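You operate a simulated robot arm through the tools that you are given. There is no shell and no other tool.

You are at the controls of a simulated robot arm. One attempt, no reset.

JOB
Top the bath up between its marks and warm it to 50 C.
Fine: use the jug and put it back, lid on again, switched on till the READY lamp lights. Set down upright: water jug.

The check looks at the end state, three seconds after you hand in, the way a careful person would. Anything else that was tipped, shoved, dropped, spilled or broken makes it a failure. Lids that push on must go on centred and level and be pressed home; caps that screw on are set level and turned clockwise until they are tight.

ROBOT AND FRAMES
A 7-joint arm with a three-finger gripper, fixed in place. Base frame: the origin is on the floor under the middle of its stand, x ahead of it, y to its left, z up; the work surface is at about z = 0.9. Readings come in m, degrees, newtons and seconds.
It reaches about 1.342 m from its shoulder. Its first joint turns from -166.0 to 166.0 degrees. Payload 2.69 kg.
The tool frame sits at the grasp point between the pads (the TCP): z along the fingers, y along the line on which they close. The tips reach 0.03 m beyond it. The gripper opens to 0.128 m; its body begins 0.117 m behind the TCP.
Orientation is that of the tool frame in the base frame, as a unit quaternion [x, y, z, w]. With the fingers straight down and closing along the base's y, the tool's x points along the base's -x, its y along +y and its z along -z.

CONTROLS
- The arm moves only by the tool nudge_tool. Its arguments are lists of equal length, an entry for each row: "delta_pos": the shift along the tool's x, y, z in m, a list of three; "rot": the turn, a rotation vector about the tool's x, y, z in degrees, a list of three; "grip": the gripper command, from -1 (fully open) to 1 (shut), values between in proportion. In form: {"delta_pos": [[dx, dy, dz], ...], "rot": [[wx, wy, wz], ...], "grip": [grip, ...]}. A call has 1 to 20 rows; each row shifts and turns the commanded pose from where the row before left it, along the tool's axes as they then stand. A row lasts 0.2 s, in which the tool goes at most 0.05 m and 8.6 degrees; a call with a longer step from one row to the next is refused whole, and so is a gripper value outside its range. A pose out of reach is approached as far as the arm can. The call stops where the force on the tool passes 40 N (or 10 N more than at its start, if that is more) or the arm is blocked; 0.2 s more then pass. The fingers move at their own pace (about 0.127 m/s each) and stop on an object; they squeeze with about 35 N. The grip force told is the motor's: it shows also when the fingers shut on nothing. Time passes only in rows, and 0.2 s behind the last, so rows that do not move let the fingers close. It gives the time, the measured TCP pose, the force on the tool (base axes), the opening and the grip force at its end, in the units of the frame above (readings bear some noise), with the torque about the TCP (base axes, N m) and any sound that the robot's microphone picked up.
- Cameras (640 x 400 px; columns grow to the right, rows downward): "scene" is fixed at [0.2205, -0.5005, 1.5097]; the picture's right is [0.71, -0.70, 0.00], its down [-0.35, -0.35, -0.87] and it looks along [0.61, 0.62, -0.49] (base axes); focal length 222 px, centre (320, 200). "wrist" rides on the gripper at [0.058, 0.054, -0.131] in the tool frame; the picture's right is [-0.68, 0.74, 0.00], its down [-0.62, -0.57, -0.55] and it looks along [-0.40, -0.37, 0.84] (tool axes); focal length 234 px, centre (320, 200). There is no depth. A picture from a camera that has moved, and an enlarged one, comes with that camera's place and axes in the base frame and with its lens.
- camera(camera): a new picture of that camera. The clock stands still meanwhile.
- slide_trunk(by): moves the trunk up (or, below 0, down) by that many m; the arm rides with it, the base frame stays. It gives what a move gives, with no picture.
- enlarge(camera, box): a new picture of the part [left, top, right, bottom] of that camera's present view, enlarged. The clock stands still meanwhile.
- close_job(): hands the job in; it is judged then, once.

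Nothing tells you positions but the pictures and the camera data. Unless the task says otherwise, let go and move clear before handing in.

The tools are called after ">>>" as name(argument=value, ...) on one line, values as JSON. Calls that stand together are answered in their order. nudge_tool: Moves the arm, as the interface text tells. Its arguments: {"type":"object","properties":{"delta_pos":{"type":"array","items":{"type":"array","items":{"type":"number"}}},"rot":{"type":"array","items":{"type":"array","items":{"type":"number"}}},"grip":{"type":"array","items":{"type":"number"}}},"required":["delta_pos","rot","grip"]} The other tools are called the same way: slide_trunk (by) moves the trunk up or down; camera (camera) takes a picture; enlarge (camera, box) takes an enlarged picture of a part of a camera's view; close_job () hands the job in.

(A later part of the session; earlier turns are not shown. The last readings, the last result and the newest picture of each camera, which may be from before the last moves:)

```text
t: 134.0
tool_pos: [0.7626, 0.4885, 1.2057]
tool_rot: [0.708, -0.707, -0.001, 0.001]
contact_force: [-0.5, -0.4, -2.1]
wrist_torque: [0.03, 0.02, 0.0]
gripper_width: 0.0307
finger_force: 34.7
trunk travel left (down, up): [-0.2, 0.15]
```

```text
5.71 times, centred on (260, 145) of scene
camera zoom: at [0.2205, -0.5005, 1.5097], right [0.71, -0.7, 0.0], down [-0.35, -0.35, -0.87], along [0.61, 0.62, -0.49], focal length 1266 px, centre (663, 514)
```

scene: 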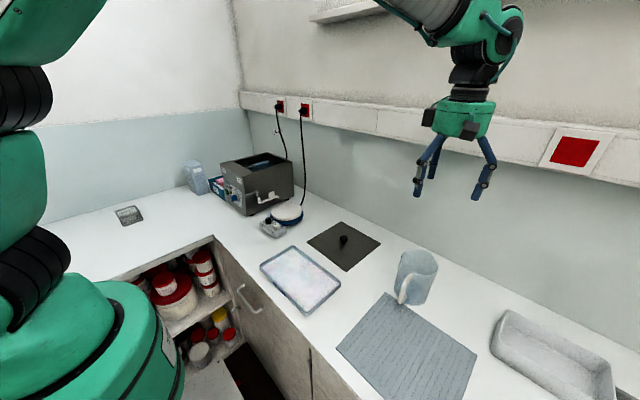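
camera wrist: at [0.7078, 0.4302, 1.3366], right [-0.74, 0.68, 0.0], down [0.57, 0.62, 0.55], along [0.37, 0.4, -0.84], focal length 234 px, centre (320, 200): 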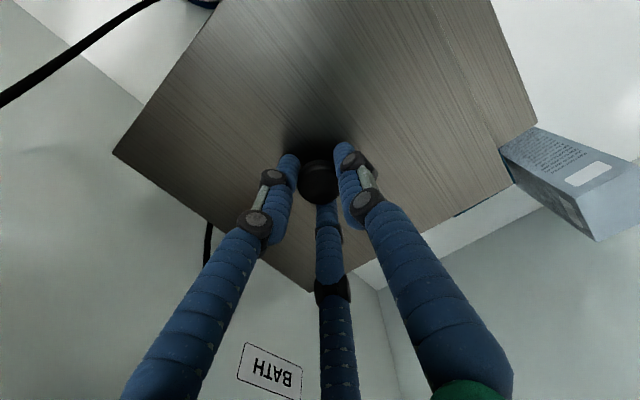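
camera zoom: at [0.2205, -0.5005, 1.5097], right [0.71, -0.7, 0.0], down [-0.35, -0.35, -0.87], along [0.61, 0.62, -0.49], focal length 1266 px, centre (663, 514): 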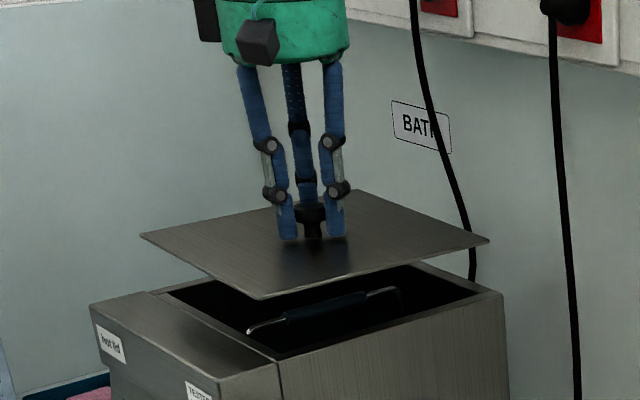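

The lid hovers about 5 cm over the rim and needs roughly a 1.5 degree turn to be square. I turn it, lower it to about 1 cm above the rim, and compare the edges.

>>> nudge_tool(delta_pos=[[0, 0, 0.005], [0, 0, 0.01], [0, 0, 0.01], [0, 0, 0.008], [0, 0, 0.004], [0, 0, 0]], rot=[[0, 0, -0.7], [0, 0, -0.7], [0, 0, 0], [0, 0, 0], [0, 0, 0], [0, 0, 0]], grip=[1, 1, 1, 1, 1, 1])

>>> camera(camera="wrist")

>>> enlarge(camera="scene", box=[215, 145, 305, 180])

>>> enlarge(camera="scene", box=[235, 150, 275, 178])

>>> enlarge(camera="scene", box=[268, 145, 308, 173])

```text
t: 135.4
tool_pos: [0.7614, 0.4887, 1.1692]
tool_rot: [0.716, -0.698, 0.0, 0.0]
contact_force: [-0.2, -1.1, -2.7]
wrist_torque: [0.0, 0.02, -0.02]
gripper_width: 0.0306
finger_force: 35.1
trunk travel left (down, up): [-0.2, 0.15]
```

```text
taken
camera wrist: at [0.7087, 0.4281, 1.2991], right [-0.75, 0.66, 0.0], down [0.55, 0.63, 0.55], along [0.36, 0.41, -0.84], focal length 234 px, centre (320, 200)
```

wrist: 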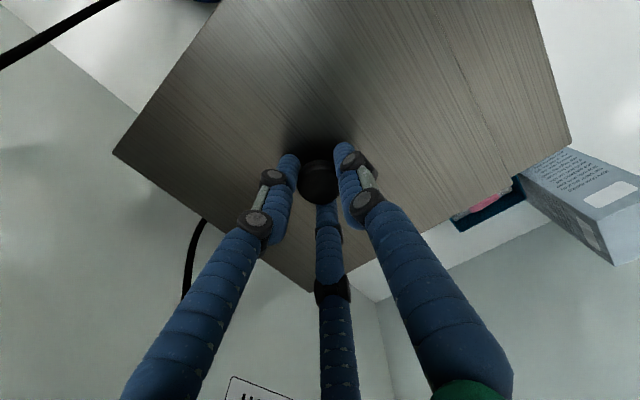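

```text
7.11 times, centred on (260, 162) of scene
camera zoom: at [0.2205, -0.5005, 1.5097], right [0.71, -0.7, 0.0], down [-0.35, -0.35, -0.87], along [0.61, 0.62, -0.49], focal length 1575 px, centre (747, 467)
```

zoom: 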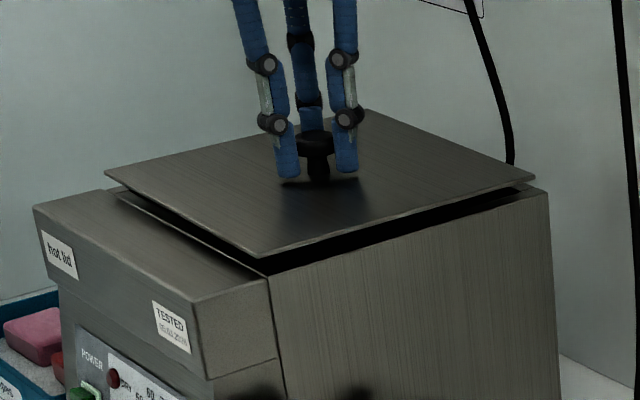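

```text
14.29 times, centred on (255, 164) of scene
camera zoom: at [0.2205, -0.5005, 1.5097], right [0.71, -0.7, 0.0], down [-0.35, -0.35, -0.87], along [0.61, 0.62, -0.49], focal length 3164 px, centre (1249, 714)
```

zoom: 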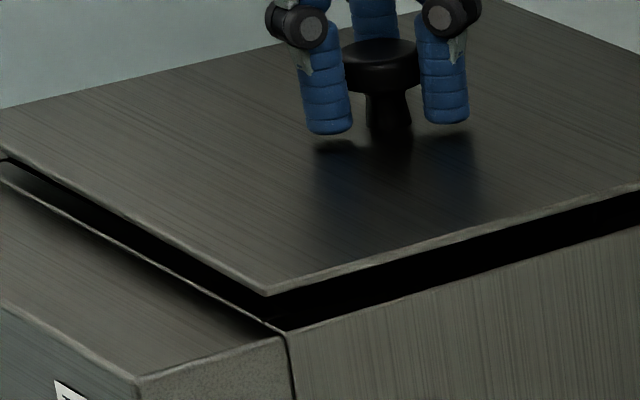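

```text
14.29 times, centred on (288, 159) of scene
camera zoom: at [0.2205, -0.5005, 1.5097], right [0.71, -0.7, 0.0], down [-0.35, -0.35, -0.87], along [0.61, 0.62, -0.49], focal length 3164 px, centre (777, 786)
```

zoom: 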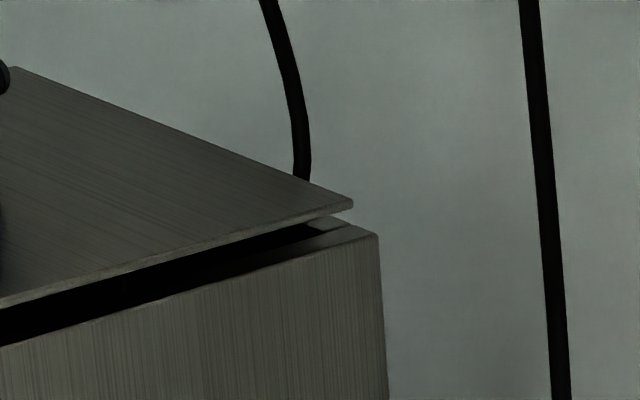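

The lid is nearly square now; by comparing corners with the original picture it still needs about 4 mm towards -y and 0.6 degree. I correct and lower to a few millimetres above the rim.

>>> nudge_tool(delta_pos=[[0.002, -0.0005, 0.002], [0.002, -0.0005, 0.002], [0, 0, 0.003], [0, 0, 0]], rot=[[0, 0, -0.3], [0, 0, -0.3], [0, 0, 0], [0, 0, 0]], grip=[1, 1, 1, 1])

>>> enlarge(camera="scene", box=[235, 150, 275, 178])

>>> enlarge(camera="scene", box=[268, 145, 308, 173])

>>> enlarge(camera="scene", box=[218, 145, 258, 173])

>>> enlarge(camera="wrist", box=[380, 0, 600, 160])

```text
t: 136.4
tool_pos: [0.7633, 0.4846, 1.1612]
tool_rot: [0.72, -0.694, 0.0, 0.0]
contact_force: [-0.3, 0.0, -2.2]
wrist_torque: [-0.01, -0.04, 0.0]
gripper_width: 0.0303
finger_force: 35.1
trunk travel left (down, up): [-0.2, 0.15]
```

```text
14.29 times, centred on (255, 164) of scene
camera zoom: at [0.2205, -0.5005, 1.5097], right [0.71, -0.7, 0.0], down [-0.35, -0.35, -0.87], along [0.61, 0.62, -0.49], focal length 3164 px, centre (1249, 714)
```

zoom: 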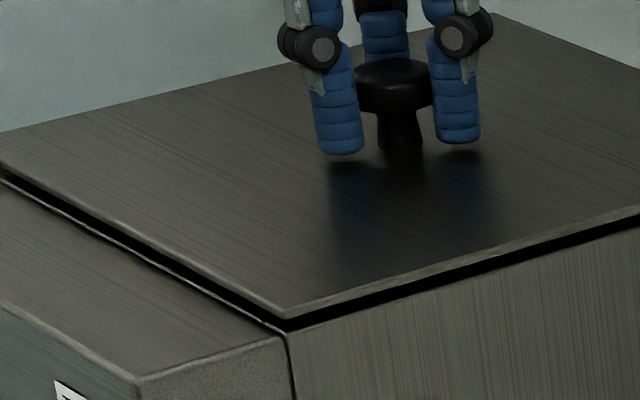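

```text
14.29 times, centred on (288, 159) of scene
camera zoom: at [0.2205, -0.5005, 1.5097], right [0.71, -0.7, 0.0], down [-0.35, -0.35, -0.87], along [0.61, 0.62, -0.49], focal length 3164 px, centre (777, 786)
```

zoom: 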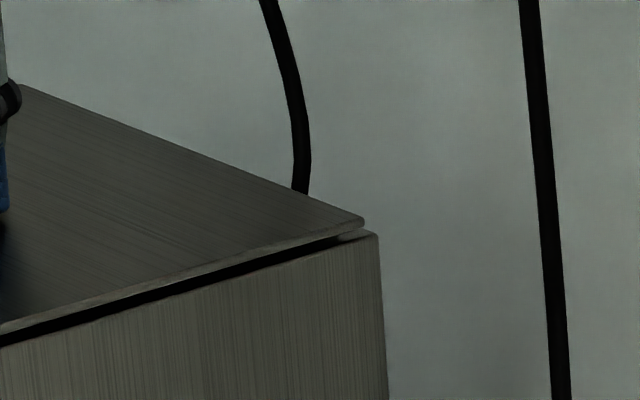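

```text
14.29 times, centred on (238, 159) of scene
camera zoom: at [0.2205, -0.5005, 1.5097], right [0.71, -0.7, 0.0], down [-0.35, -0.35, -0.87], along [0.61, 0.62, -0.49], focal length 3164 px, centre (1491, 786)
```

zoom: 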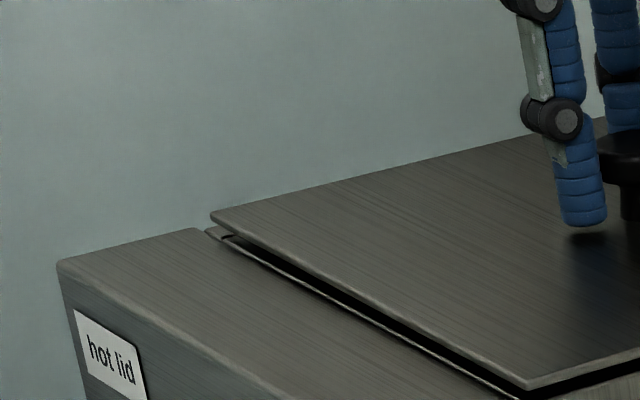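

```text
2.50 times, centred on (490, 80) of wrist
camera zoom: at [0.7106, 0.4238, 1.2923], right [-0.76, 0.65, 0.0], down [0.54, 0.64, 0.55], along [0.36, 0.42, -0.84], focal length 585 px, centre (-105, 500)
```

zoom: 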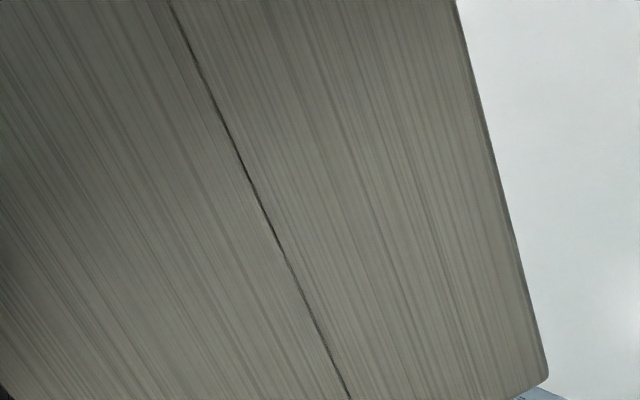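

The lid now lines up with the bath's edges within about 2–3 mm. I shift it 2 mm towards the wall and lower it until it seats.

>>> nudge_tool(delta_pos=[[0, -0.002, 0.001], [0, 0, 0.0015], [0, 0, 0.0015], [0, 0, 0.0015], [0, 0, 0]], rot=[[0, 0, 0], [0, 0, 0], [0, 0, 0], [0, 0, 0], [0, 0, 0]], grip=[1, 1, 1, 1, 1])

>>> enlarge(camera="scene", box=[215, 145, 305, 215])

>>> enlarge(camera="scene", box=[235, 150, 275, 178])

```text
t: 137.6
tool_pos: [0.7634, 0.4829, 1.1571]
tool_rot: [0.72, -0.694, 0.0, 0.0]
contact_force: [1.4, 0.2, 0.5]
wrist_torque: [-0.34, -0.02, 0.03]
gripper_width: 0.0303
finger_force: 34.9
trunk travel left (down, up): [-0.2, 0.15]
```

```text
5.71 times, centred on (260, 180) of scene
camera zoom: at [0.2205, -0.5005, 1.5097], right [0.71, -0.7, 0.0], down [-0.35, -0.35, -0.87], along [0.61, 0.62, -0.49], focal length 1266 px, centre (663, 314)
```

zoom: 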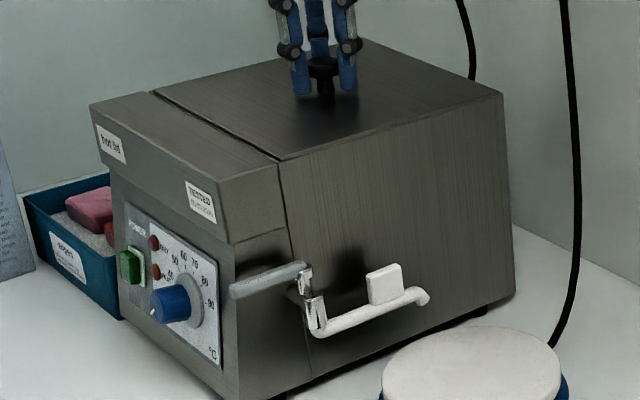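

```text
14.29 times, centred on (255, 164) of scene
camera zoom: at [0.2205, -0.5005, 1.5097], right [0.71, -0.7, 0.0], down [-0.35, -0.35, -0.87], along [0.61, 0.62, -0.49], focal length 3164 px, centre (1249, 714)
```

zoom: 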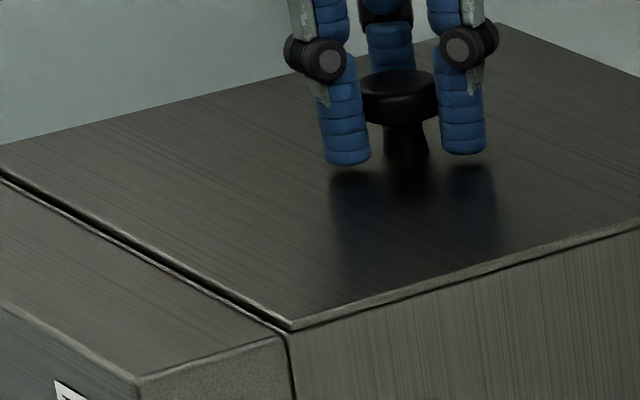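

The lid looks just like in the first picture, seam even and edge flush. I press it down slightly and then release.

>>> nudge_tool(delta_pos=[[0, 0, 0.001], [0, 0, 0.001], [0, 0, 0]], rot=[[0, 0, 0], [0, 0, 0], [0, 0, 0]], grip=[1, 1, 1])

```text
t: 138.4
tool_pos: [0.7646, 0.4836, 1.157]
tool_rot: [0.72, -0.694, 0.0, -0.001]
contact_force: [0.0, 3.5, 11.3]
wrist_torque: [0.1, 0.07, 0.01]
gripper_width: 0.0309
finger_force: 35.0
trunk travel left (down, up): [-0.2, 0.15]
```

The lid is seated (11 N). I ease off, open the fingers and rise.

>>> nudge_tool(delta_pos=[[0, 0, -0.001], [0, 0, 0], [0, 0, 0], [0, 0, -0.01], [0, 0, -0.03], [0, 0, -0.04], [0, 0, -0.04], [0, 0, -0.03], [0, 0, 0]], rot=[[0, 0, 0], [0, 0, 0], [0, 0, 0], [0, 0, 0], [0, 0, 0], [0, 0, 0], [0, 0, 0], [0, 0, 0], [0, 0, 0]], grip=[1, 0.2, -0.2, -0.3, -0.3, -0.3, -0.3, -0.3, -0.3])

>>> enlarge(camera="scene", box=[215, 145, 305, 215])

>>> camera(camera="wrist")

>>> enlarge(camera="scene", box=[268, 145, 308, 173])

```text
t: 140.4
tool_pos: [0.7622, 0.4835, 1.3019]
tool_rot: [0.719, -0.695, 0.001, 0.0]
contact_force: [0.3, -0.5, 0.1]
wrist_torque: [0.01, -0.01, 0.01]
gripper_width: 0.0832
finger_force: 0.1
trunk travel left (down, up): [-0.2, 0.15]
```

```text
5.71 times, centred on (260, 180) of scene
camera zoom: at [0.2205, -0.5005, 1.5097], right [0.71, -0.7, 0.0], down [-0.35, -0.35, -0.87], along [0.61, 0.62, -0.49], focal length 1266 px, centre (663, 314)
```

zoom: 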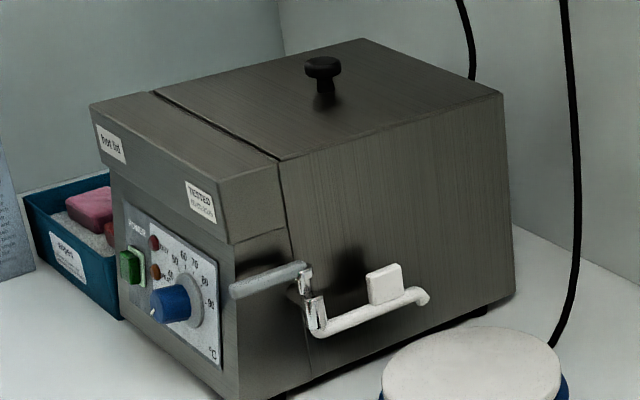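

```text
taken
camera wrist: at [0.71, 0.4228, 1.433], right [-0.76, 0.65, 0.0], down [0.54, 0.64, 0.55], along [0.36, 0.42, -0.84], focal length 234 px, centre (320, 200)
```

wrist: 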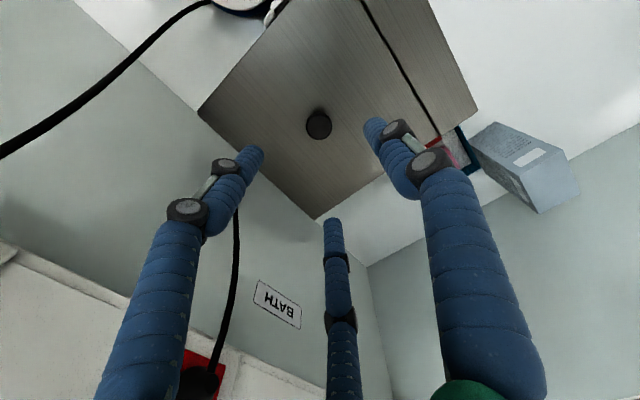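

```text
14.29 times, centred on (288, 159) of scene
camera zoom: at [0.2205, -0.5005, 1.5097], right [0.71, -0.7, 0.0], down [-0.35, -0.35, -0.87], along [0.61, 0.62, -0.49], focal length 3164 px, centre (777, 786)
```

zoom: 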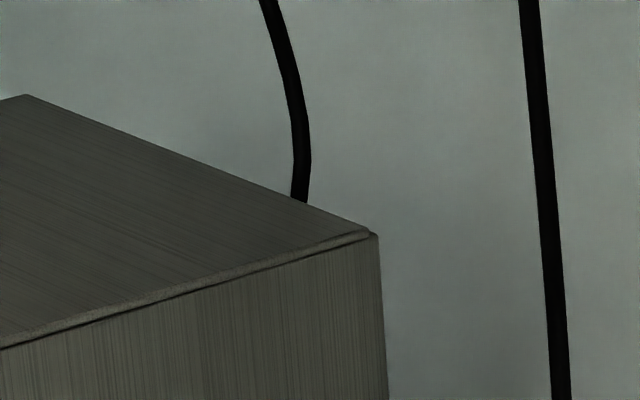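

The lid sits like at the start. I check its edges from above with the wrist camera.

>>> enlarge(camera="wrist", box=[190, 0, 490, 225])

>>> enlarge(camera="scene", box=[225, 145, 300, 185])

```text
1.78 times, centred on (340, 112) of wrist
camera zoom: at [0.71, 0.4228, 1.433], right [-0.76, 0.65, 0.0], down [0.54, 0.64, 0.55], along [0.36, 0.42, -0.84], focal length 416 px, centre (284, 356)
```

zoom: 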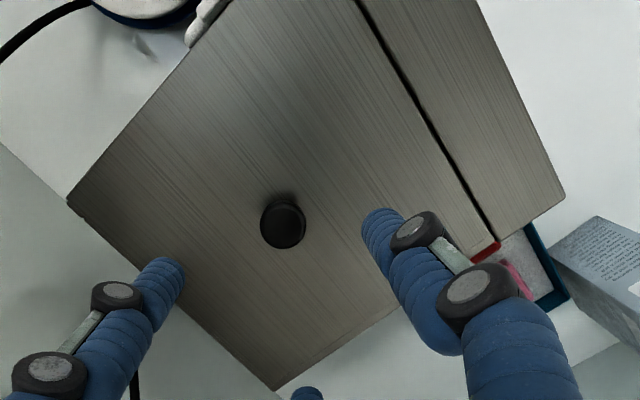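

```text
8.53 times, centred on (262, 165) of scene
camera zoom: at [0.2205, -0.5005, 1.5097], right [0.71, -0.7, 0.0], down [-0.35, -0.35, -0.87], along [0.61, 0.62, -0.49], focal length 1890 px, centre (811, 499)
```

zoom: 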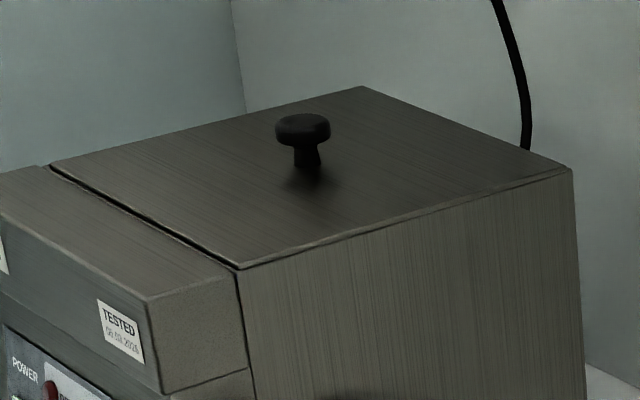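

The lid is centred, seam even. Next comes the panel: I move in front of the bath and turn the wrist so the camera can face the dial.

>>> nudge_tool(delta_pos=[[0.004, 0.0438, 0], [0.004, 0.0438, 0], [0.004, 0.0438, 0], [0.004, 0.0438, 0], [0.004, 0.0438, 0], [0.004, 0.0438, 0], [0, 0, 0], [0, 0, 0], [0, 0, 0], [0, 0, 0], [0, 0, 0], [0, 0, 0], [0, 0, 0], [0, 0, 0], [0, 0, 0], [0, 0, 0], [0, 0, 0], [0, 0, 0]], rot=[[0, 0, 0], [0, 0, 0], [0, 0, 0], [0, 0, 0], [0, 0, 0], [0, 0, 0], [0, 0, 8.5], [0, 0, 8.5], [0, 0, 8.5], [0, 0, 8.5], [0, 0, 8.5], [0, 0, 8.5], [0, 0, 8.5], [0, 0, 8.5], [0, 0, 8.5], [0, 0, 8.5], [0, 0, 8.5], [0, 0, 8.5]], grip=[-0.3, -0.3, -0.3, -0.3, -0.3, -0.3, -0.3, -0.3, -0.3, -0.3, -0.3, -0.3, -0.3, -0.3, -0.3, -0.3, -0.3, -0.3])

>>> nudge_tool(delta_pos=[[0, 0, 0], [0, 0, 0], [0, 0, 0], [0, 0, 0], [0, 0, 0], [0, 0, 0], [0, 0, 0], [0, 0, 0], [0, 0, 0], [0, 0, 0]], rot=[[0, 0, 8.5], [0, 0, 8.5], [0, 0, 8.5], [0, 0, 8.5], [0, 0, 8.5], [0, 0, 8.5], [0, 0, 8.5], [0, 0, 8.5], [0, 0, 8], [0, 0, 0]], grip=[-0.3, -0.3, -0.3, -0.3, -0.3, -0.3, -0.3, -0.3, -0.3, -0.3])

>>> camera(camera="scene")

```text
t: 144.2
tool_pos: [0.5046, 0.4505, 1.3042]
tool_rot: [0.087, 0.996, 0.0, -0.001]
contact_force: [-0.6, -0.8, -0.4]
wrist_torque: [-0.02, 0.02, 0.0]
gripper_width: 0.0831
finger_force: 0.1
trunk travel left (down, up): [-0.2, 0.15]
```

```text
t: 146.4
tool_pos: [0.5052, 0.4511, 1.3057]
tool_rot: [0.682, 0.731, 0.0, -0.001]
contact_force: [0.6, 0.3, 0.8]
wrist_torque: [0.01, -0.04, -0.03]
gripper_width: 0.0831
finger_force: 0.0
trunk travel left (down, up): [-0.2, 0.15]
```

```text
taken
```

scene: 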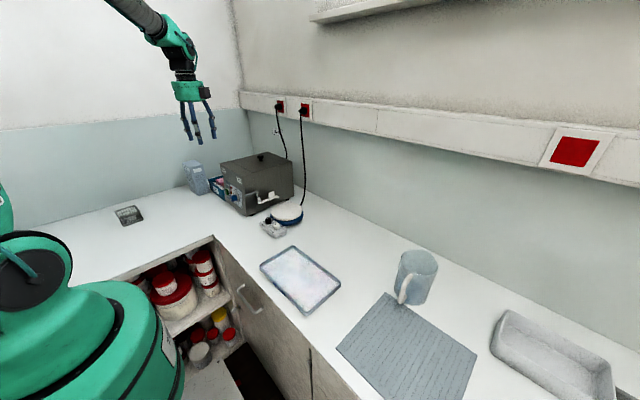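

The wrist is turned. Now I pitch the hand to point forward (towards +x).

>>> nudge_tool(delta_pos=[[0, 0, 0], [0, 0, 0], [0, 0, 0], [0, 0, 0], [0, 0, 0], [0, 0, 0], [0, 0, 0], [0, 0, 0], [0, 0, 0], [0, 0, 0], [0, 0, 0], [0, 0, 0]], rot=[[-8.2, -0.57, 0], [-8.2, -0.57, 0], [-8.2, -0.57, 0], [-8.2, -0.57, 0], [-8.2, -0.57, 0], [-8.2, -0.57, 0], [-8.2, -0.57, 0], [-8.2, -0.57, 0], [-8.2, -0.57, 0], [-8.2, -0.57, 0], [-7.8, -0.55, 0], [0, 0, 0]], grip=[-0.3, -0.3, -0.3, -0.3, -0.3, -0.3, -0.3, -0.3, -0.3, -0.3, -0.3, -0.3])

>>> camera(camera="scene")

>>> camera(camera="wrist")

```text
t: 149.0
tool_pos: [0.5376, 0.4331, 1.3805]
tool_rot: [0.562, 0.642, 0.349, 0.386]
contact_force: [-0.6, -0.9, -0.2]
wrist_torque: [-0.01, -0.03, -0.05]
gripper_width: 0.0833
finger_force: 0.0
out of reach, approached as far as the arm can: row 7, 8, 9, 10, 11
trunk travel left (down, up): [-0.2, 0.15]
```

```text
taken
```

scene: 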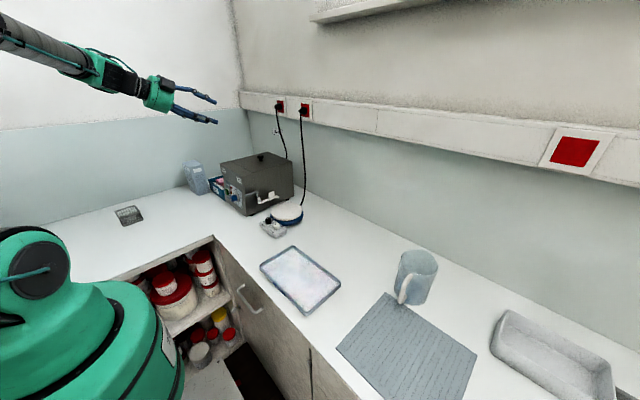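

```text
taken
camera wrist: at [0.4399, 0.4955, 1.482], right [0.38, -0.58, 0.72], down [-0.7, -0.69, -0.18], along [0.6, -0.43, -0.67], focal length 234 px, centre (320, 200)
```

wrist: 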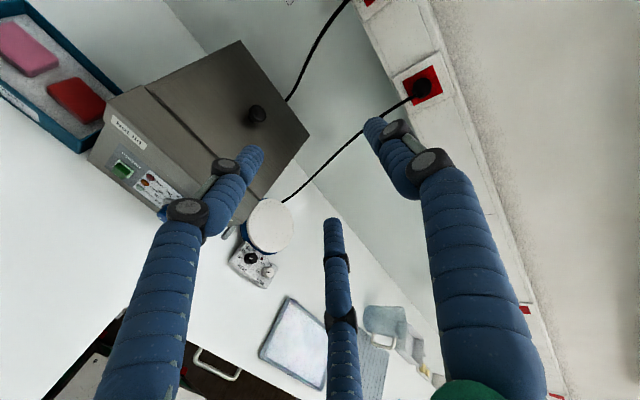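

The arm cannot fold far enough to point forward here; it stopped at about 63 degrees of pitch. I pitch back a little and then try lower and with the trunk raised.

>>> nudge_tool(delta_pos=[[0, 0, 0], [0, 0, 0], [0, 0, 0], [0, 0, 0], [0, 0, 0], [0, 0, 0]], rot=[[8.2, 0.57, 0], [8.2, 0.57, 0], [8.2, 0.57, 0], [8.2, 0.57, 0], [8.2, 0.57, 0], [0, 0, 0]], grip=[-0.3, -0.3, -0.3, -0.3, -0.3, -0.3])

```text
t: 150.4
tool_pos: [0.5381, 0.4327, 1.379]
tool_rot: [0.652, 0.734, 0.115, 0.148]
contact_force: [0.2, -0.3, -0.3]
wrist_torque: [0.01, 0.04, -0.01]
gripper_width: 0.0833
finger_force: 0.0
trunk travel left (down, up): [-0.2, 0.15]
```

The commanded pose follows the measured one. I move lower, to about (0.50, 0.445, 1.10) in front of the panel, before pitching again.

>>> nudge_tool(delta_pos=[[0.005, -0.0192, 0.0351], [0.005, -0.0192, 0.0351], [0.005, -0.0192, 0.0351], [0.005, -0.0192, 0.0351], [0.005, -0.0192, 0.0351], [0.005, -0.0192, 0.0351], [0, 0, 0]], rot=[[0, 0, 0], [0, 0, 0], [0, 0, 0], [0, 0, 0], [0, 0, 0], [0, 0, 0], [0, 0, 0]], grip=[-0.3, -0.3, -0.3, -0.3, -0.3, -0.3, -0.3])

>>> camera(camera="scene")

>>> camera(camera="wrist")

```text
t: 152.0
tool_pos: [0.5061, 0.4444, 1.1426]
tool_rot: [0.651, 0.735, 0.116, 0.149]
contact_force: [-0.4, 0.1, 0.7]
wrist_torque: [-0.07, 0.03, 0.0]
gripper_width: 0.0832
finger_force: 0.1
trunk travel left (down, up): [-0.2, 0.15]
```

```text
taken
```

scene: 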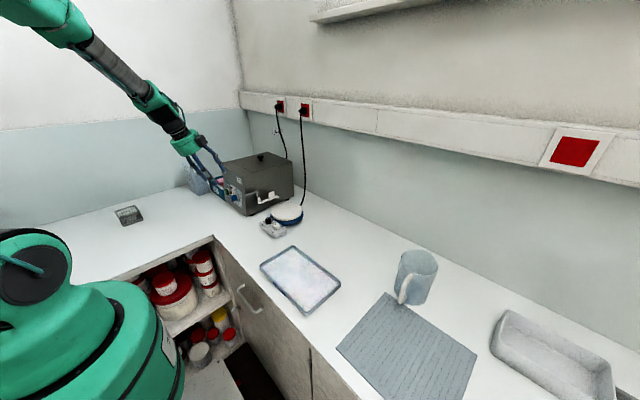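

```text
taken
camera wrist: at [0.4993, 0.5119, 1.2791], right [0.75, -0.58, 0.31], down [-0.66, -0.67, 0.35], along [0.01, -0.47, -0.88], focal length 234 px, centre (320, 200)
```

wrist: 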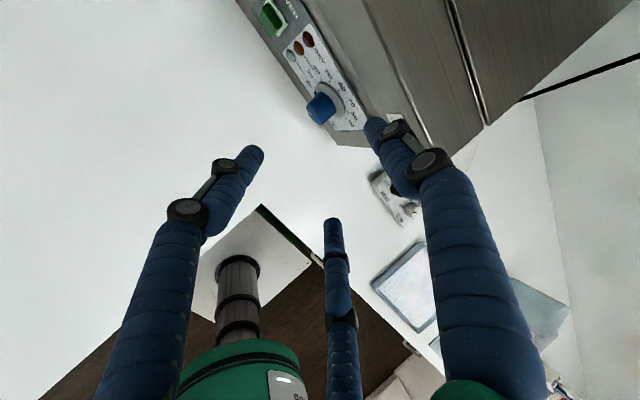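

In this lower spot the panel is in view. I pitch forward again from here.

>>> nudge_tool(delta_pos=[[0, 0, 0], [0, 0, 0], [0, 0, 0], [0, 0, 0], [0, 0, 0], [0, 0, 0], [0, 0, 0], [0, 0, 0]], rot=[[-8.13, -0.99, 0.2], [-8.13, -0.99, 0.2], [-8.13, -0.99, 0.2], [-8.13, -0.99, 0.2], [-8.13, -0.99, 0.2], [-8.13, -0.99, 0.2], [-8.13, -0.99, 0.2], [0, 0, 0]], grip=[-0.3, -0.3, -0.3, -0.3, -0.3, -0.3, -0.3, -0.3])

>>> camera(camera="scene")

>>> camera(camera="wrist")

```text
t: 153.8
tool_pos: [0.5059, 0.4429, 1.1425]
tool_rot: [0.625, 0.698, 0.223, 0.268]
contact_force: [0.5, 0.2, -1.1]
wrist_torque: [-0.03, 0.01, 0.0]
gripper_width: 0.0835
finger_force: 0.1
out of reach, approached as far as the arm can: row 3, 4, 5, 6, 7
trunk travel left (down, up): [-0.2, 0.15]
```

```text
taken
```

scene: 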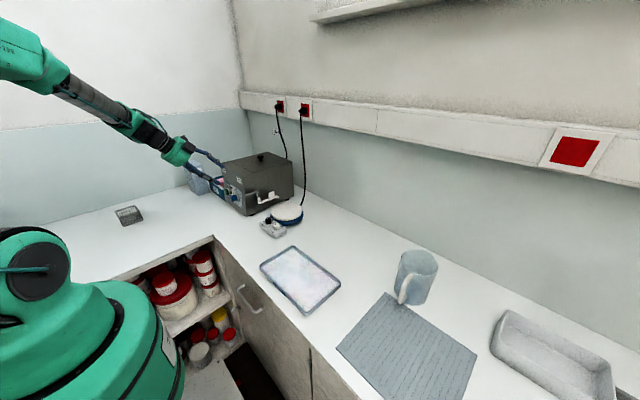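

```text
taken
camera wrist: at [0.4549, 0.5112, 1.2702], right [0.61, -0.58, 0.54], down [-0.74, -0.67, 0.11], along [0.3, -0.47, -0.83], focal length 234 px, centre (320, 200)
```

wrist: 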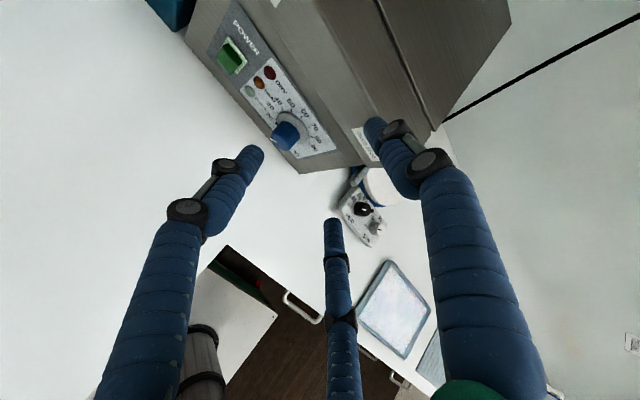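

The arm's folding limit is what blocks me; a higher shoulder will help for these low, close poses. I raise the trunk by 0.15 m.

>>> slide_trunk(by=0.15)

>>> camera(camera="scene")

```text
t: 155.5
tool_pos: [0.5058, 0.4426, 1.2922]
tool_rot: [0.624, 0.699, 0.223, 0.268]
contact_force: [-0.5, 0.2, -0.1]
wrist_torque: [-0.02, -0.01, -0.02]
gripper_width: 0.0832
finger_force: 0.0
trunk travel left (down, up): [-0.35, 0.0]
```

```text
taken
```

scene: 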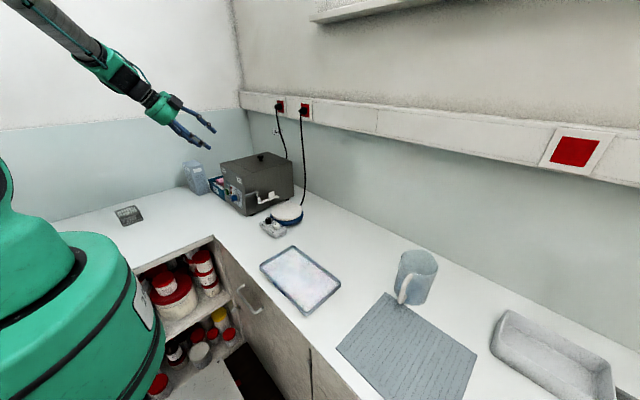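

The shoulder is higher now. I move down in front of the panel and pitch forward in the same call sequence.

>>> nudge_tool(delta_pos=[[0.0047, -0.0304, 0.0289], [0.0047, -0.0304, 0.0289], [0.0047, -0.0304, 0.0289], [0.0047, -0.0304, 0.0289], [0.0047, -0.0304, 0.0289], [0.0047, -0.0304, 0.0289], [0, 0, 0]], rot=[[0, 0, 0], [0, 0, 0], [0, 0, 0], [0, 0, 0], [0, 0, 0], [0, 0, 0], [0, 0, 0]], grip=[-0.3, -0.3, -0.3, -0.3, -0.3, -0.3, -0.3])

>>> nudge_tool(delta_pos=[[0, 0, 0], [0, 0, 0], [0, 0, 0], [0, 0, 0], [0, 0, 0], [0, 0, 0], [0, 0, 0]], rot=[[-8.13, -0.99, 0.19], [-8.13, -0.99, 0.19], [-8.13, -0.99, 0.19], [-8.13, -0.99, 0.19], [-8.13, -0.99, 0.19], [-8.13, -0.99, 0.19], [0, 0, 0]], grip=[-0.3, -0.3, -0.3, -0.3, -0.3, -0.3, -0.3])

>>> camera(camera="scene")

>>> camera(camera="wrist")

```text
t: 157.1
tool_pos: [0.5885, 0.4412, 1.1849]
tool_rot: [0.622, 0.711, 0.207, 0.256]
contact_force: [1.3, 0.4, -0.6]
wrist_torque: [0.0, 0.04, -0.02]
gripper_width: 0.0832
finger_force: 0.1
out of reach, approached as far as the arm can: row 1, 2, 3, 4, 5, 6
trunk travel left (down, up): [-0.35, 0.0]
```

```text
t: 158.7
tool_pos: [0.5891, 0.4418, 1.1861]
tool_rot: [0.622, 0.71, 0.207, 0.256]
contact_force: [-0.5, 0.4, -0.1]
wrist_torque: [0.03, 0.01, 0.03]
gripper_width: 0.0833
finger_force: 0.1
out of reach, approached as far as the arm can: row 1, 2, 3, 4, 5, 6
trunk travel left (down, up): [-0.35, 0.0]
```

```text
taken
```

scene: 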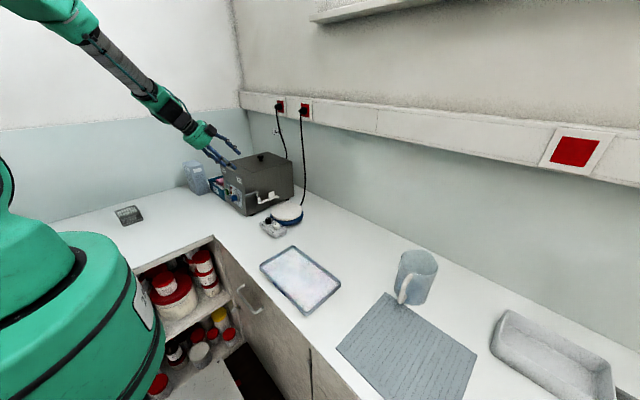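

```text
taken
camera wrist: at [0.5428, 0.5102, 1.315], right [0.64, -0.57, 0.52], down [-0.72, -0.68, 0.15], along [0.27, -0.47, -0.84], focal length 234 px, centre (320, 200)
```

wrist: 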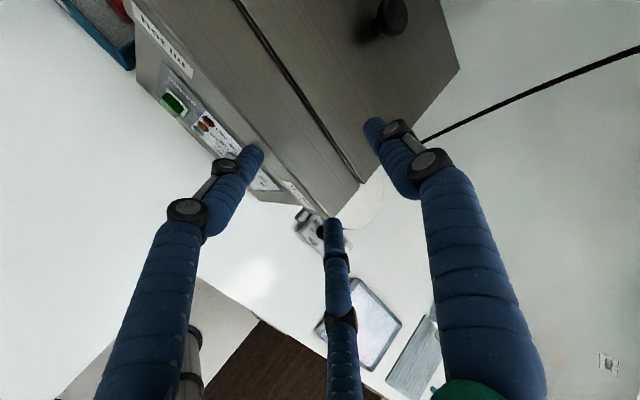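

The limit seems to be the last joint's range, since I had rolled the wrist the other way for the camera view. I back away from the bath, bring the hand upright, and unroll the wrist by 180 degrees.

>>> nudge_tool(delta_pos=[[0, 0, -0.03], [0, 0, -0.04], [0, 0, -0.04], [0, 0, -0.04], [0, 0, 0], [0, 0, 0], [0, 0, 0], [0, 0, 0], [0, 0, 0], [0, 0, 0]], rot=[[0, 0, 0], [0, 0, 0], [0, 0, 0], [0, 0, 0], [8, 0.97, -0.19], [8, 0.97, -0.19], [8, 0.97, -0.19], [8, 0.97, -0.19], [6, 0.73, -0.14], [0, 0, 0]], grip=[-0.3, -0.3, -0.3, -0.3, -0.3, -0.3, -0.3, -0.3, -0.3, -0.3])

```text
t: 160.9
tool_pos: [0.4946, 0.4456, 1.3014]
tool_rot: [0.657, 0.754, -0.014, 0.012]
contact_force: [0.0, 0.0, 0.3]
wrist_torque: [-0.05, -0.01, 0.01]
gripper_width: 0.0831
finger_force: 0.1
trunk travel left (down, up): [-0.35, 0.0]
```

The hand points down again. I unroll the wrist now.

>>> nudge_tool(delta_pos=[[0, 0, 0], [0, 0, 0], [0, 0, 0], [0, 0, 0], [0, 0, 0], [0, 0, 0], [0, 0, 0], [0, 0, 0], [0, 0, 0], [0, 0, 0], [0, 0, 0], [0, 0, 0], [0, 0, 0], [0, 0, 0], [0, 0, 0], [0, 0, 0], [0, 0, 0], [0, 0, 0], [0, 0, 0], [0, 0, 0]], rot=[[0, 0, -8.5], [0, 0, -8.5], [0, 0, -8.5], [0, 0, -8.5], [0, 0, -8.5], [0, 0, -8.5], [0, 0, -8.5], [0, 0, -8.5], [0, 0, -8.5], [0, 0, -8.5], [0, 0, -8.5], [0, 0, -8.5], [0, 0, -8.5], [0, 0, -8.5], [0, 0, -8.5], [0, 0, -8.5], [0, 0, -8.5], [0, 0, -8.5], [0, 0, -8.5], [0, 0, -8.5]], grip=[-0.3, -0.3, -0.3, -0.3, -0.3, -0.3, -0.3, -0.3, -0.3, -0.3, -0.3, -0.3, -0.3, -0.3, -0.3, -0.3, -0.3, -0.3, -0.3, -0.3])

>>> camera(camera="scene")

```text
t: 165.1
tool_pos: [0.4953, 0.445, 1.303]
tool_rot: [-0.693, 0.72, -0.013, -0.013]
contact_force: [-0.6, -0.5, 0.6]
wrist_torque: [0.01, 0.02, 0.0]
gripper_width: 0.0832
finger_force: 0.1
trunk travel left (down, up): [-0.35, 0.0]
```

```text
taken
```

scene: 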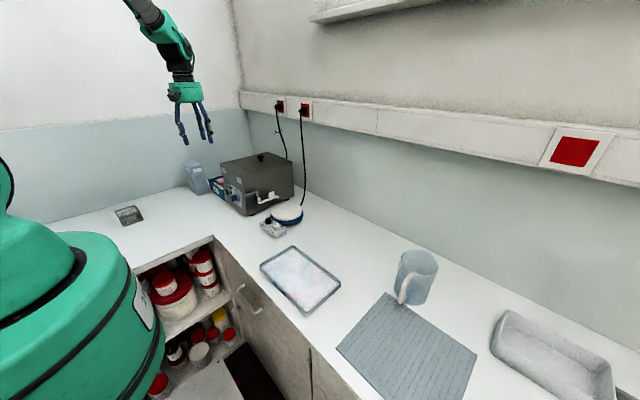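

The wrist is unrolled. I pitch the hand forward again.

>>> nudge_tool(delta_pos=[[0, 0, 0], [0, 0, 0], [0, 0, 0], [0, 0, 0], [0, 0, 0], [0, 0, 0], [0, 0, 0], [0, 0, 0], [0, 0, 0], [0, 0, 0], [0, 0, 0], [0, 0, 0]], rot=[[8.18, -0.33, 0], [8.18, -0.33, 0], [8.18, -0.33, 0], [8.18, -0.33, 0], [8.18, -0.33, 0], [8.18, -0.33, 0], [8.18, -0.33, 0], [8.18, -0.33, 0], [8.18, -0.33, 0], [8.18, -0.33, 0], [8.18, -0.33, 0], [0, 0, 0]], grip=[-0.3, -0.3, -0.3, -0.3, -0.3, -0.3, -0.3, -0.3, -0.3, -0.3, -0.3, -0.3])

>>> camera(camera="scene")

>>> camera(camera="wrist")

```text
t: 167.7
tool_pos: [0.4943, 0.4461, 1.3032]
tool_rot: [-0.498, 0.499, -0.501, 0.502]
contact_force: [0.7, -0.1, 0.1]
wrist_torque: [0.01, -0.01, -0.01]
gripper_width: 0.0832
finger_force: 0.1
trunk travel left (down, up): [-0.35, 0.0]
```

```text
taken
```

scene: 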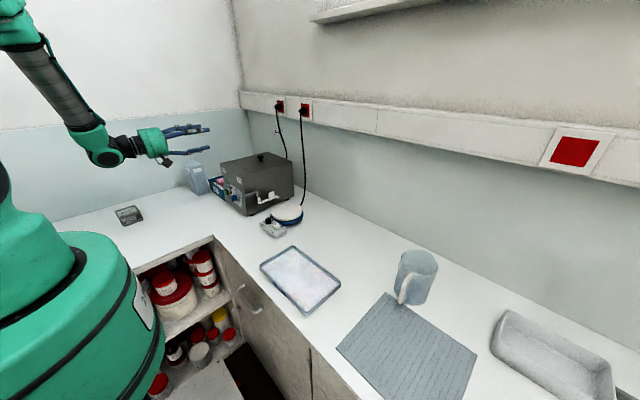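

```text
taken
camera wrist: at [0.3638, 0.3875, 1.2484], right [0.0, 0.68, -0.73], down [-0.55, 0.61, 0.57], along [0.83, 0.4, 0.38], focal length 234 px, centre (320, 200)
```

wrist: 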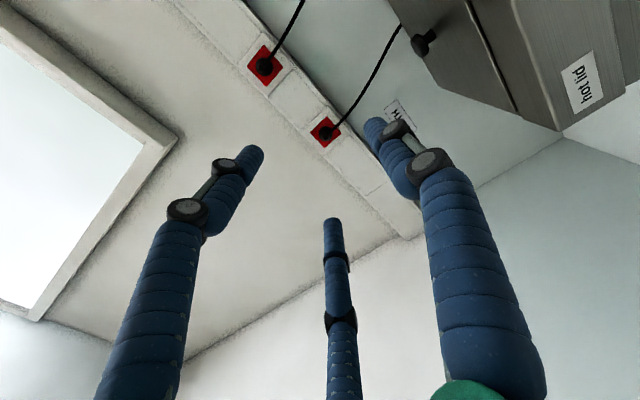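

The hand now points straight at the wall (+x), so the limit is overcome. I roll the wrist so the camera sits above and look at the panel.

>>> nudge_tool(delta_pos=[[0, 0, 0], [0, 0, 0], [0, 0, 0], [0, 0, 0], [0, 0, 0], [0, 0, 0], [0, 0, 0], [0, 0, 0], [0, 0, 0], [0, 0, 0], [0, 0, 0], [0, 0, 0]], rot=[[0, 0, -8.2], [0, 0, -8.2], [0, 0, -8.2], [0, 0, -8.2], [0, 0, -8.2], [0, 0, -8.2], [0, 0, -8.2], [0, 0, -8.2], [0, 0, -8.2], [0, 0, -8.2], [0, 0, -8], [0, 0, 0]], grip=[-0.3, -0.3, -0.3, -0.3, -0.3, -0.3, -0.3, -0.3, -0.3, -0.3, -0.3, -0.3])

>>> nudge_tool(delta_pos=[[-0.036, 0.006, -0.008], [-0.036, 0.006, -0.008], [-0.036, 0.006, -0.008], [-0.036, 0.006, -0.008], [-0.036, 0.006, -0.008], [-0.036, 0.006, -0.008], [0, 0, 0]], rot=[[0, 0, 0], [0, 0, 0], [0, 0, 0], [0, 0, 0], [0, 0, 0], [0, 0, 0], [0, 0, 0]], grip=[-0.3, -0.3, -0.3, -0.3, -0.3, -0.3, -0.3])

>>> camera(camera="scene")

>>> camera(camera="wrist")

```text
t: 170.3
tool_pos: [0.4951, 0.4461, 1.3023]
tool_rot: [0.707, 0.0, 0.708, -0.001]
contact_force: [0.1, -0.2, -0.3]
wrist_torque: [0.0, -0.01, 0.0]
gripper_width: 0.0833
finger_force: 0.1
trunk travel left (down, up): [-0.35, 0.0]
```

```text
t: 171.9
tool_pos: [0.4459, 0.4077, 1.0884]
tool_rot: [0.706, -0.001, 0.708, -0.002]
contact_force: [0.8, 1.1, -1.0]
wrist_torque: [0.03, 0.0, -0.05]
gripper_width: 0.0834
finger_force: 0.1
trunk travel left (down, up): [-0.35, 0.0]
```

```text
taken
```

scene: 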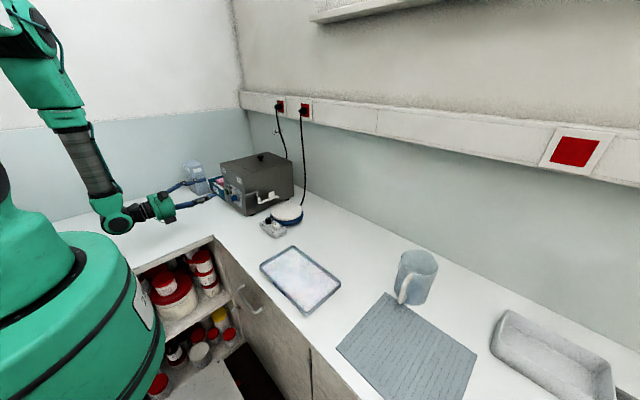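

```text
taken
camera wrist: at [0.3137, 0.3545, 1.1449], right [0.0, -0.73, -0.68], down [-0.55, 0.57, -0.61], along [0.84, 0.37, -0.4], focal length 234 px, centre (320, 200)
```

wrist: 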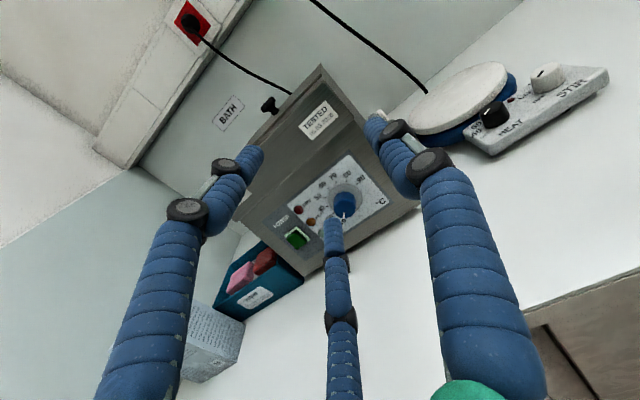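

Now the panel is in view from the front. I enlarge it.

>>> enlarge(camera="wrist", box=[250, 130, 420, 270])

>>> enlarge(camera="wrist", box=[285, 150, 385, 240])

```text
2.86 times, centred on (335, 200) of wrist
camera zoom: at [0.3137, 0.3545, 1.1449], right [0.0, -0.73, -0.68], down [-0.55, 0.57, -0.61], along [0.84, 0.37, -0.4], focal length 669 px, centre (277, 200)
```

zoom: 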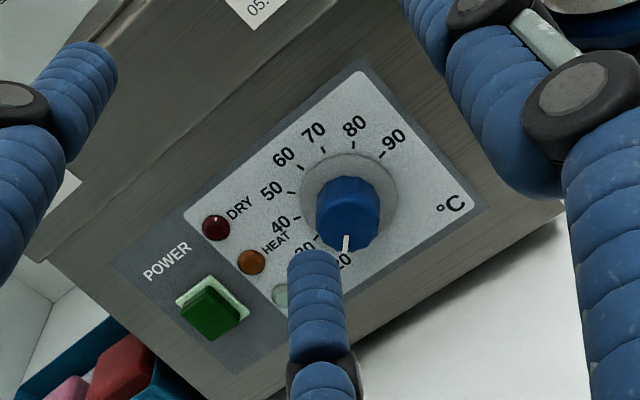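

```text
4.44 times, centred on (335, 195) of wrist
camera zoom: at [0.3137, 0.3545, 1.1449], right [0.0, -0.73, -0.68], down [-0.55, 0.57, -0.61], along [0.84, 0.37, -0.4], focal length 1041 px, centre (253, 222)
```

zoom: 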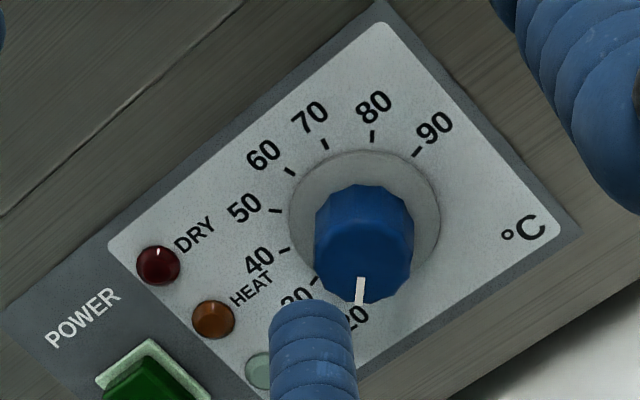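

The dial scale reads 20–90 with 30 degrees of turn per 10 °C; the pointer sits at 20 and 50 lies 90 degrees clockwise. The dial axis is at about y 0.449, z 0.9925, and the READY lamp is the pale green one. I move to a pre-grip position in front of the dial.

>>> nudge_tool(delta_pos=[[-0.032, -0.0138, 0.0], [-0.032, -0.0138, 0.01], [-0.032, -0.0137, 0.02], [0, 0, 0.02], [0, 0, 0]], rot=[[0, 0, 0], [0, 0, 0], [0, 0, 0], [0, 0, 0], [0, 0, 0]], grip=[-0.1, -0.1, -0.1, -0.1, -0.1])

>>> camera(camera="wrist")

>>> camera(camera="scene")

>>> enlarge(camera="scene", box=[190, 160, 270, 230])

```text
t: 173.1
tool_pos: [0.5006, 0.4528, 0.9884]
tool_rot: [0.707, 0.0, 0.708, -0.001]
contact_force: [0.8, -1.3, 0.3]
wrist_torque: [0.01, -0.02, -0.01]
gripper_width: 0.0704
finger_force: 0.0
trunk travel left (down, up): [-0.35, 0.0]
```

```text
taken
camera wrist: at [0.3682, 0.3994, 1.0471], right [0.0, -0.73, -0.68], down [-0.55, 0.57, -0.61], along [0.84, 0.37, -0.4], focal length 234 px, centre (320, 200)
```

wrist: 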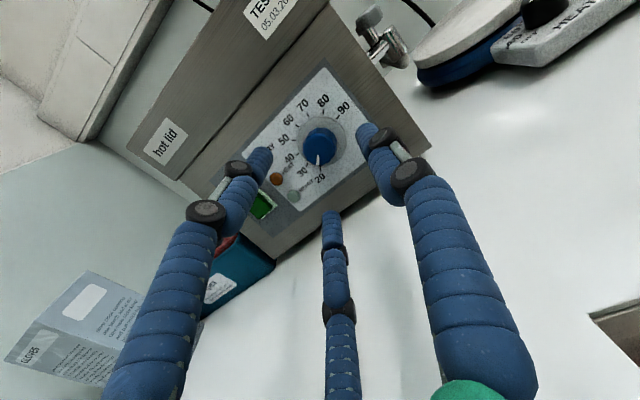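

```text
taken
```

scene: 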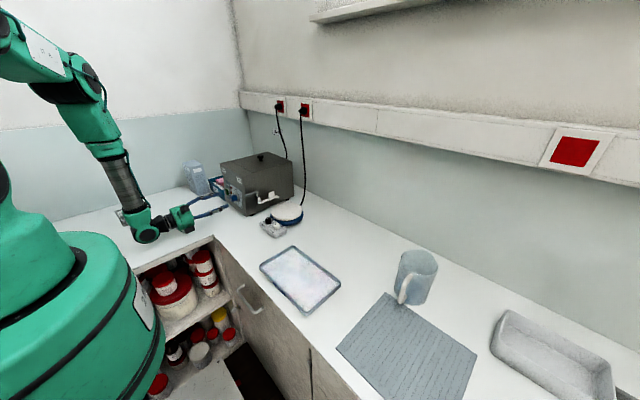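

```text
5.71 times, centred on (230, 195) of scene
camera zoom: at [0.2205, -0.5005, 1.5097], right [0.71, -0.7, 0.0], down [-0.35, -0.35, -0.87], along [0.61, 0.62, -0.49], focal length 1266 px, centre (834, 229)
```

zoom: 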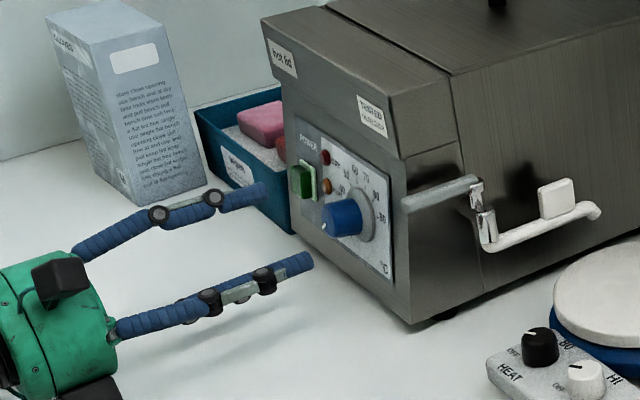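

I'm in front of the dial. I zoom in to refine the dial's axis and the pointer.

>>> enlarge(camera="wrist", box=[260, 70, 380, 200])

```text
3.08 times, centred on (320, 135) of wrist
camera zoom: at [0.3682, 0.3994, 1.0471], right [0.0, -0.73, -0.68], down [-0.55, 0.57, -0.61], along [0.84, 0.37, -0.4], focal length 720 px, centre (320, 400)
```

zoom: 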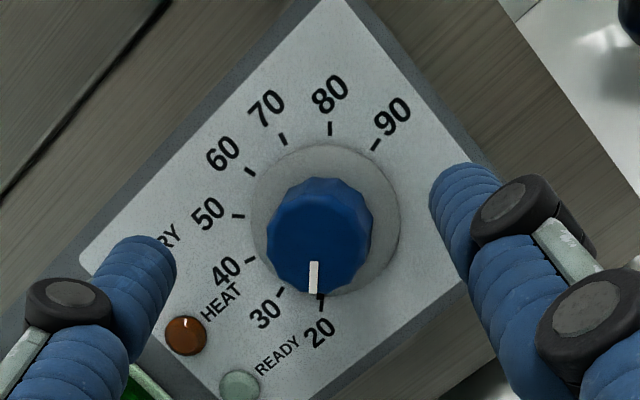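

The pointer is exactly at 20, and the dial axis is about 4 mm right and 4 mm above the tool axis. I correct and move in around the knob.

>>> nudge_tool(delta_pos=[[0.004, 0.0035, 0], [0, 0, 0.015], [0, 0, 0.015], [0, 0, 0.01], [0, 0, 0]], rot=[[0, 0, 0], [0, 0, 0], [0, 0, 0], [0, 0, 0], [0, 0, 0]], grip=[-0.1, -0.1, -0.1, -0.1, -0.1])

>>> camera(camera="wrist")

>>> enlarge(camera="scene", box=[200, 165, 260, 225])

```text
t: 174.3
tool_pos: [0.5392, 0.4488, 0.9945]
tool_rot: [0.707, 0.0, 0.708, -0.002]
contact_force: [-0.3, 0.5, 0.2]
wrist_torque: [0.02, 0.01, -0.03]
gripper_width: 0.0703
finger_force: 0.0
trunk travel left (down, up): [-0.35, 0.0]
```

```text
taken
camera wrist: at [0.4064, 0.3956, 1.0525], right [0.0, -0.73, -0.68], down [-0.55, 0.57, -0.61], along [0.84, 0.37, -0.4], focal length 234 px, centre (320, 200)
```

wrist: 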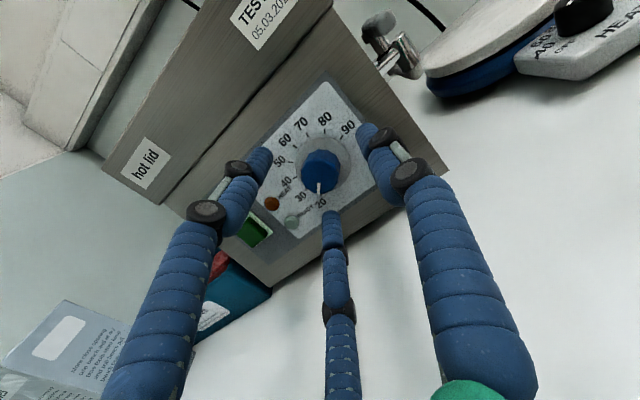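

```text
6.67 times, centred on (230, 195) of scene
camera zoom: at [0.2205, -0.5005, 1.5097], right [0.71, -0.7, 0.0], down [-0.35, -0.35, -0.87], along [0.61, 0.62, -0.49], focal length 1476 px, centre (920, 233)
```

zoom: 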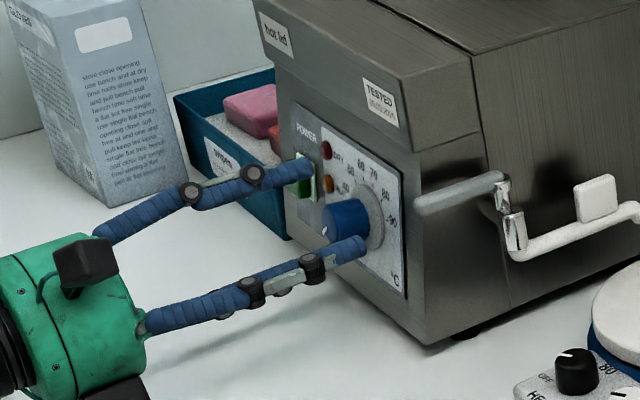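

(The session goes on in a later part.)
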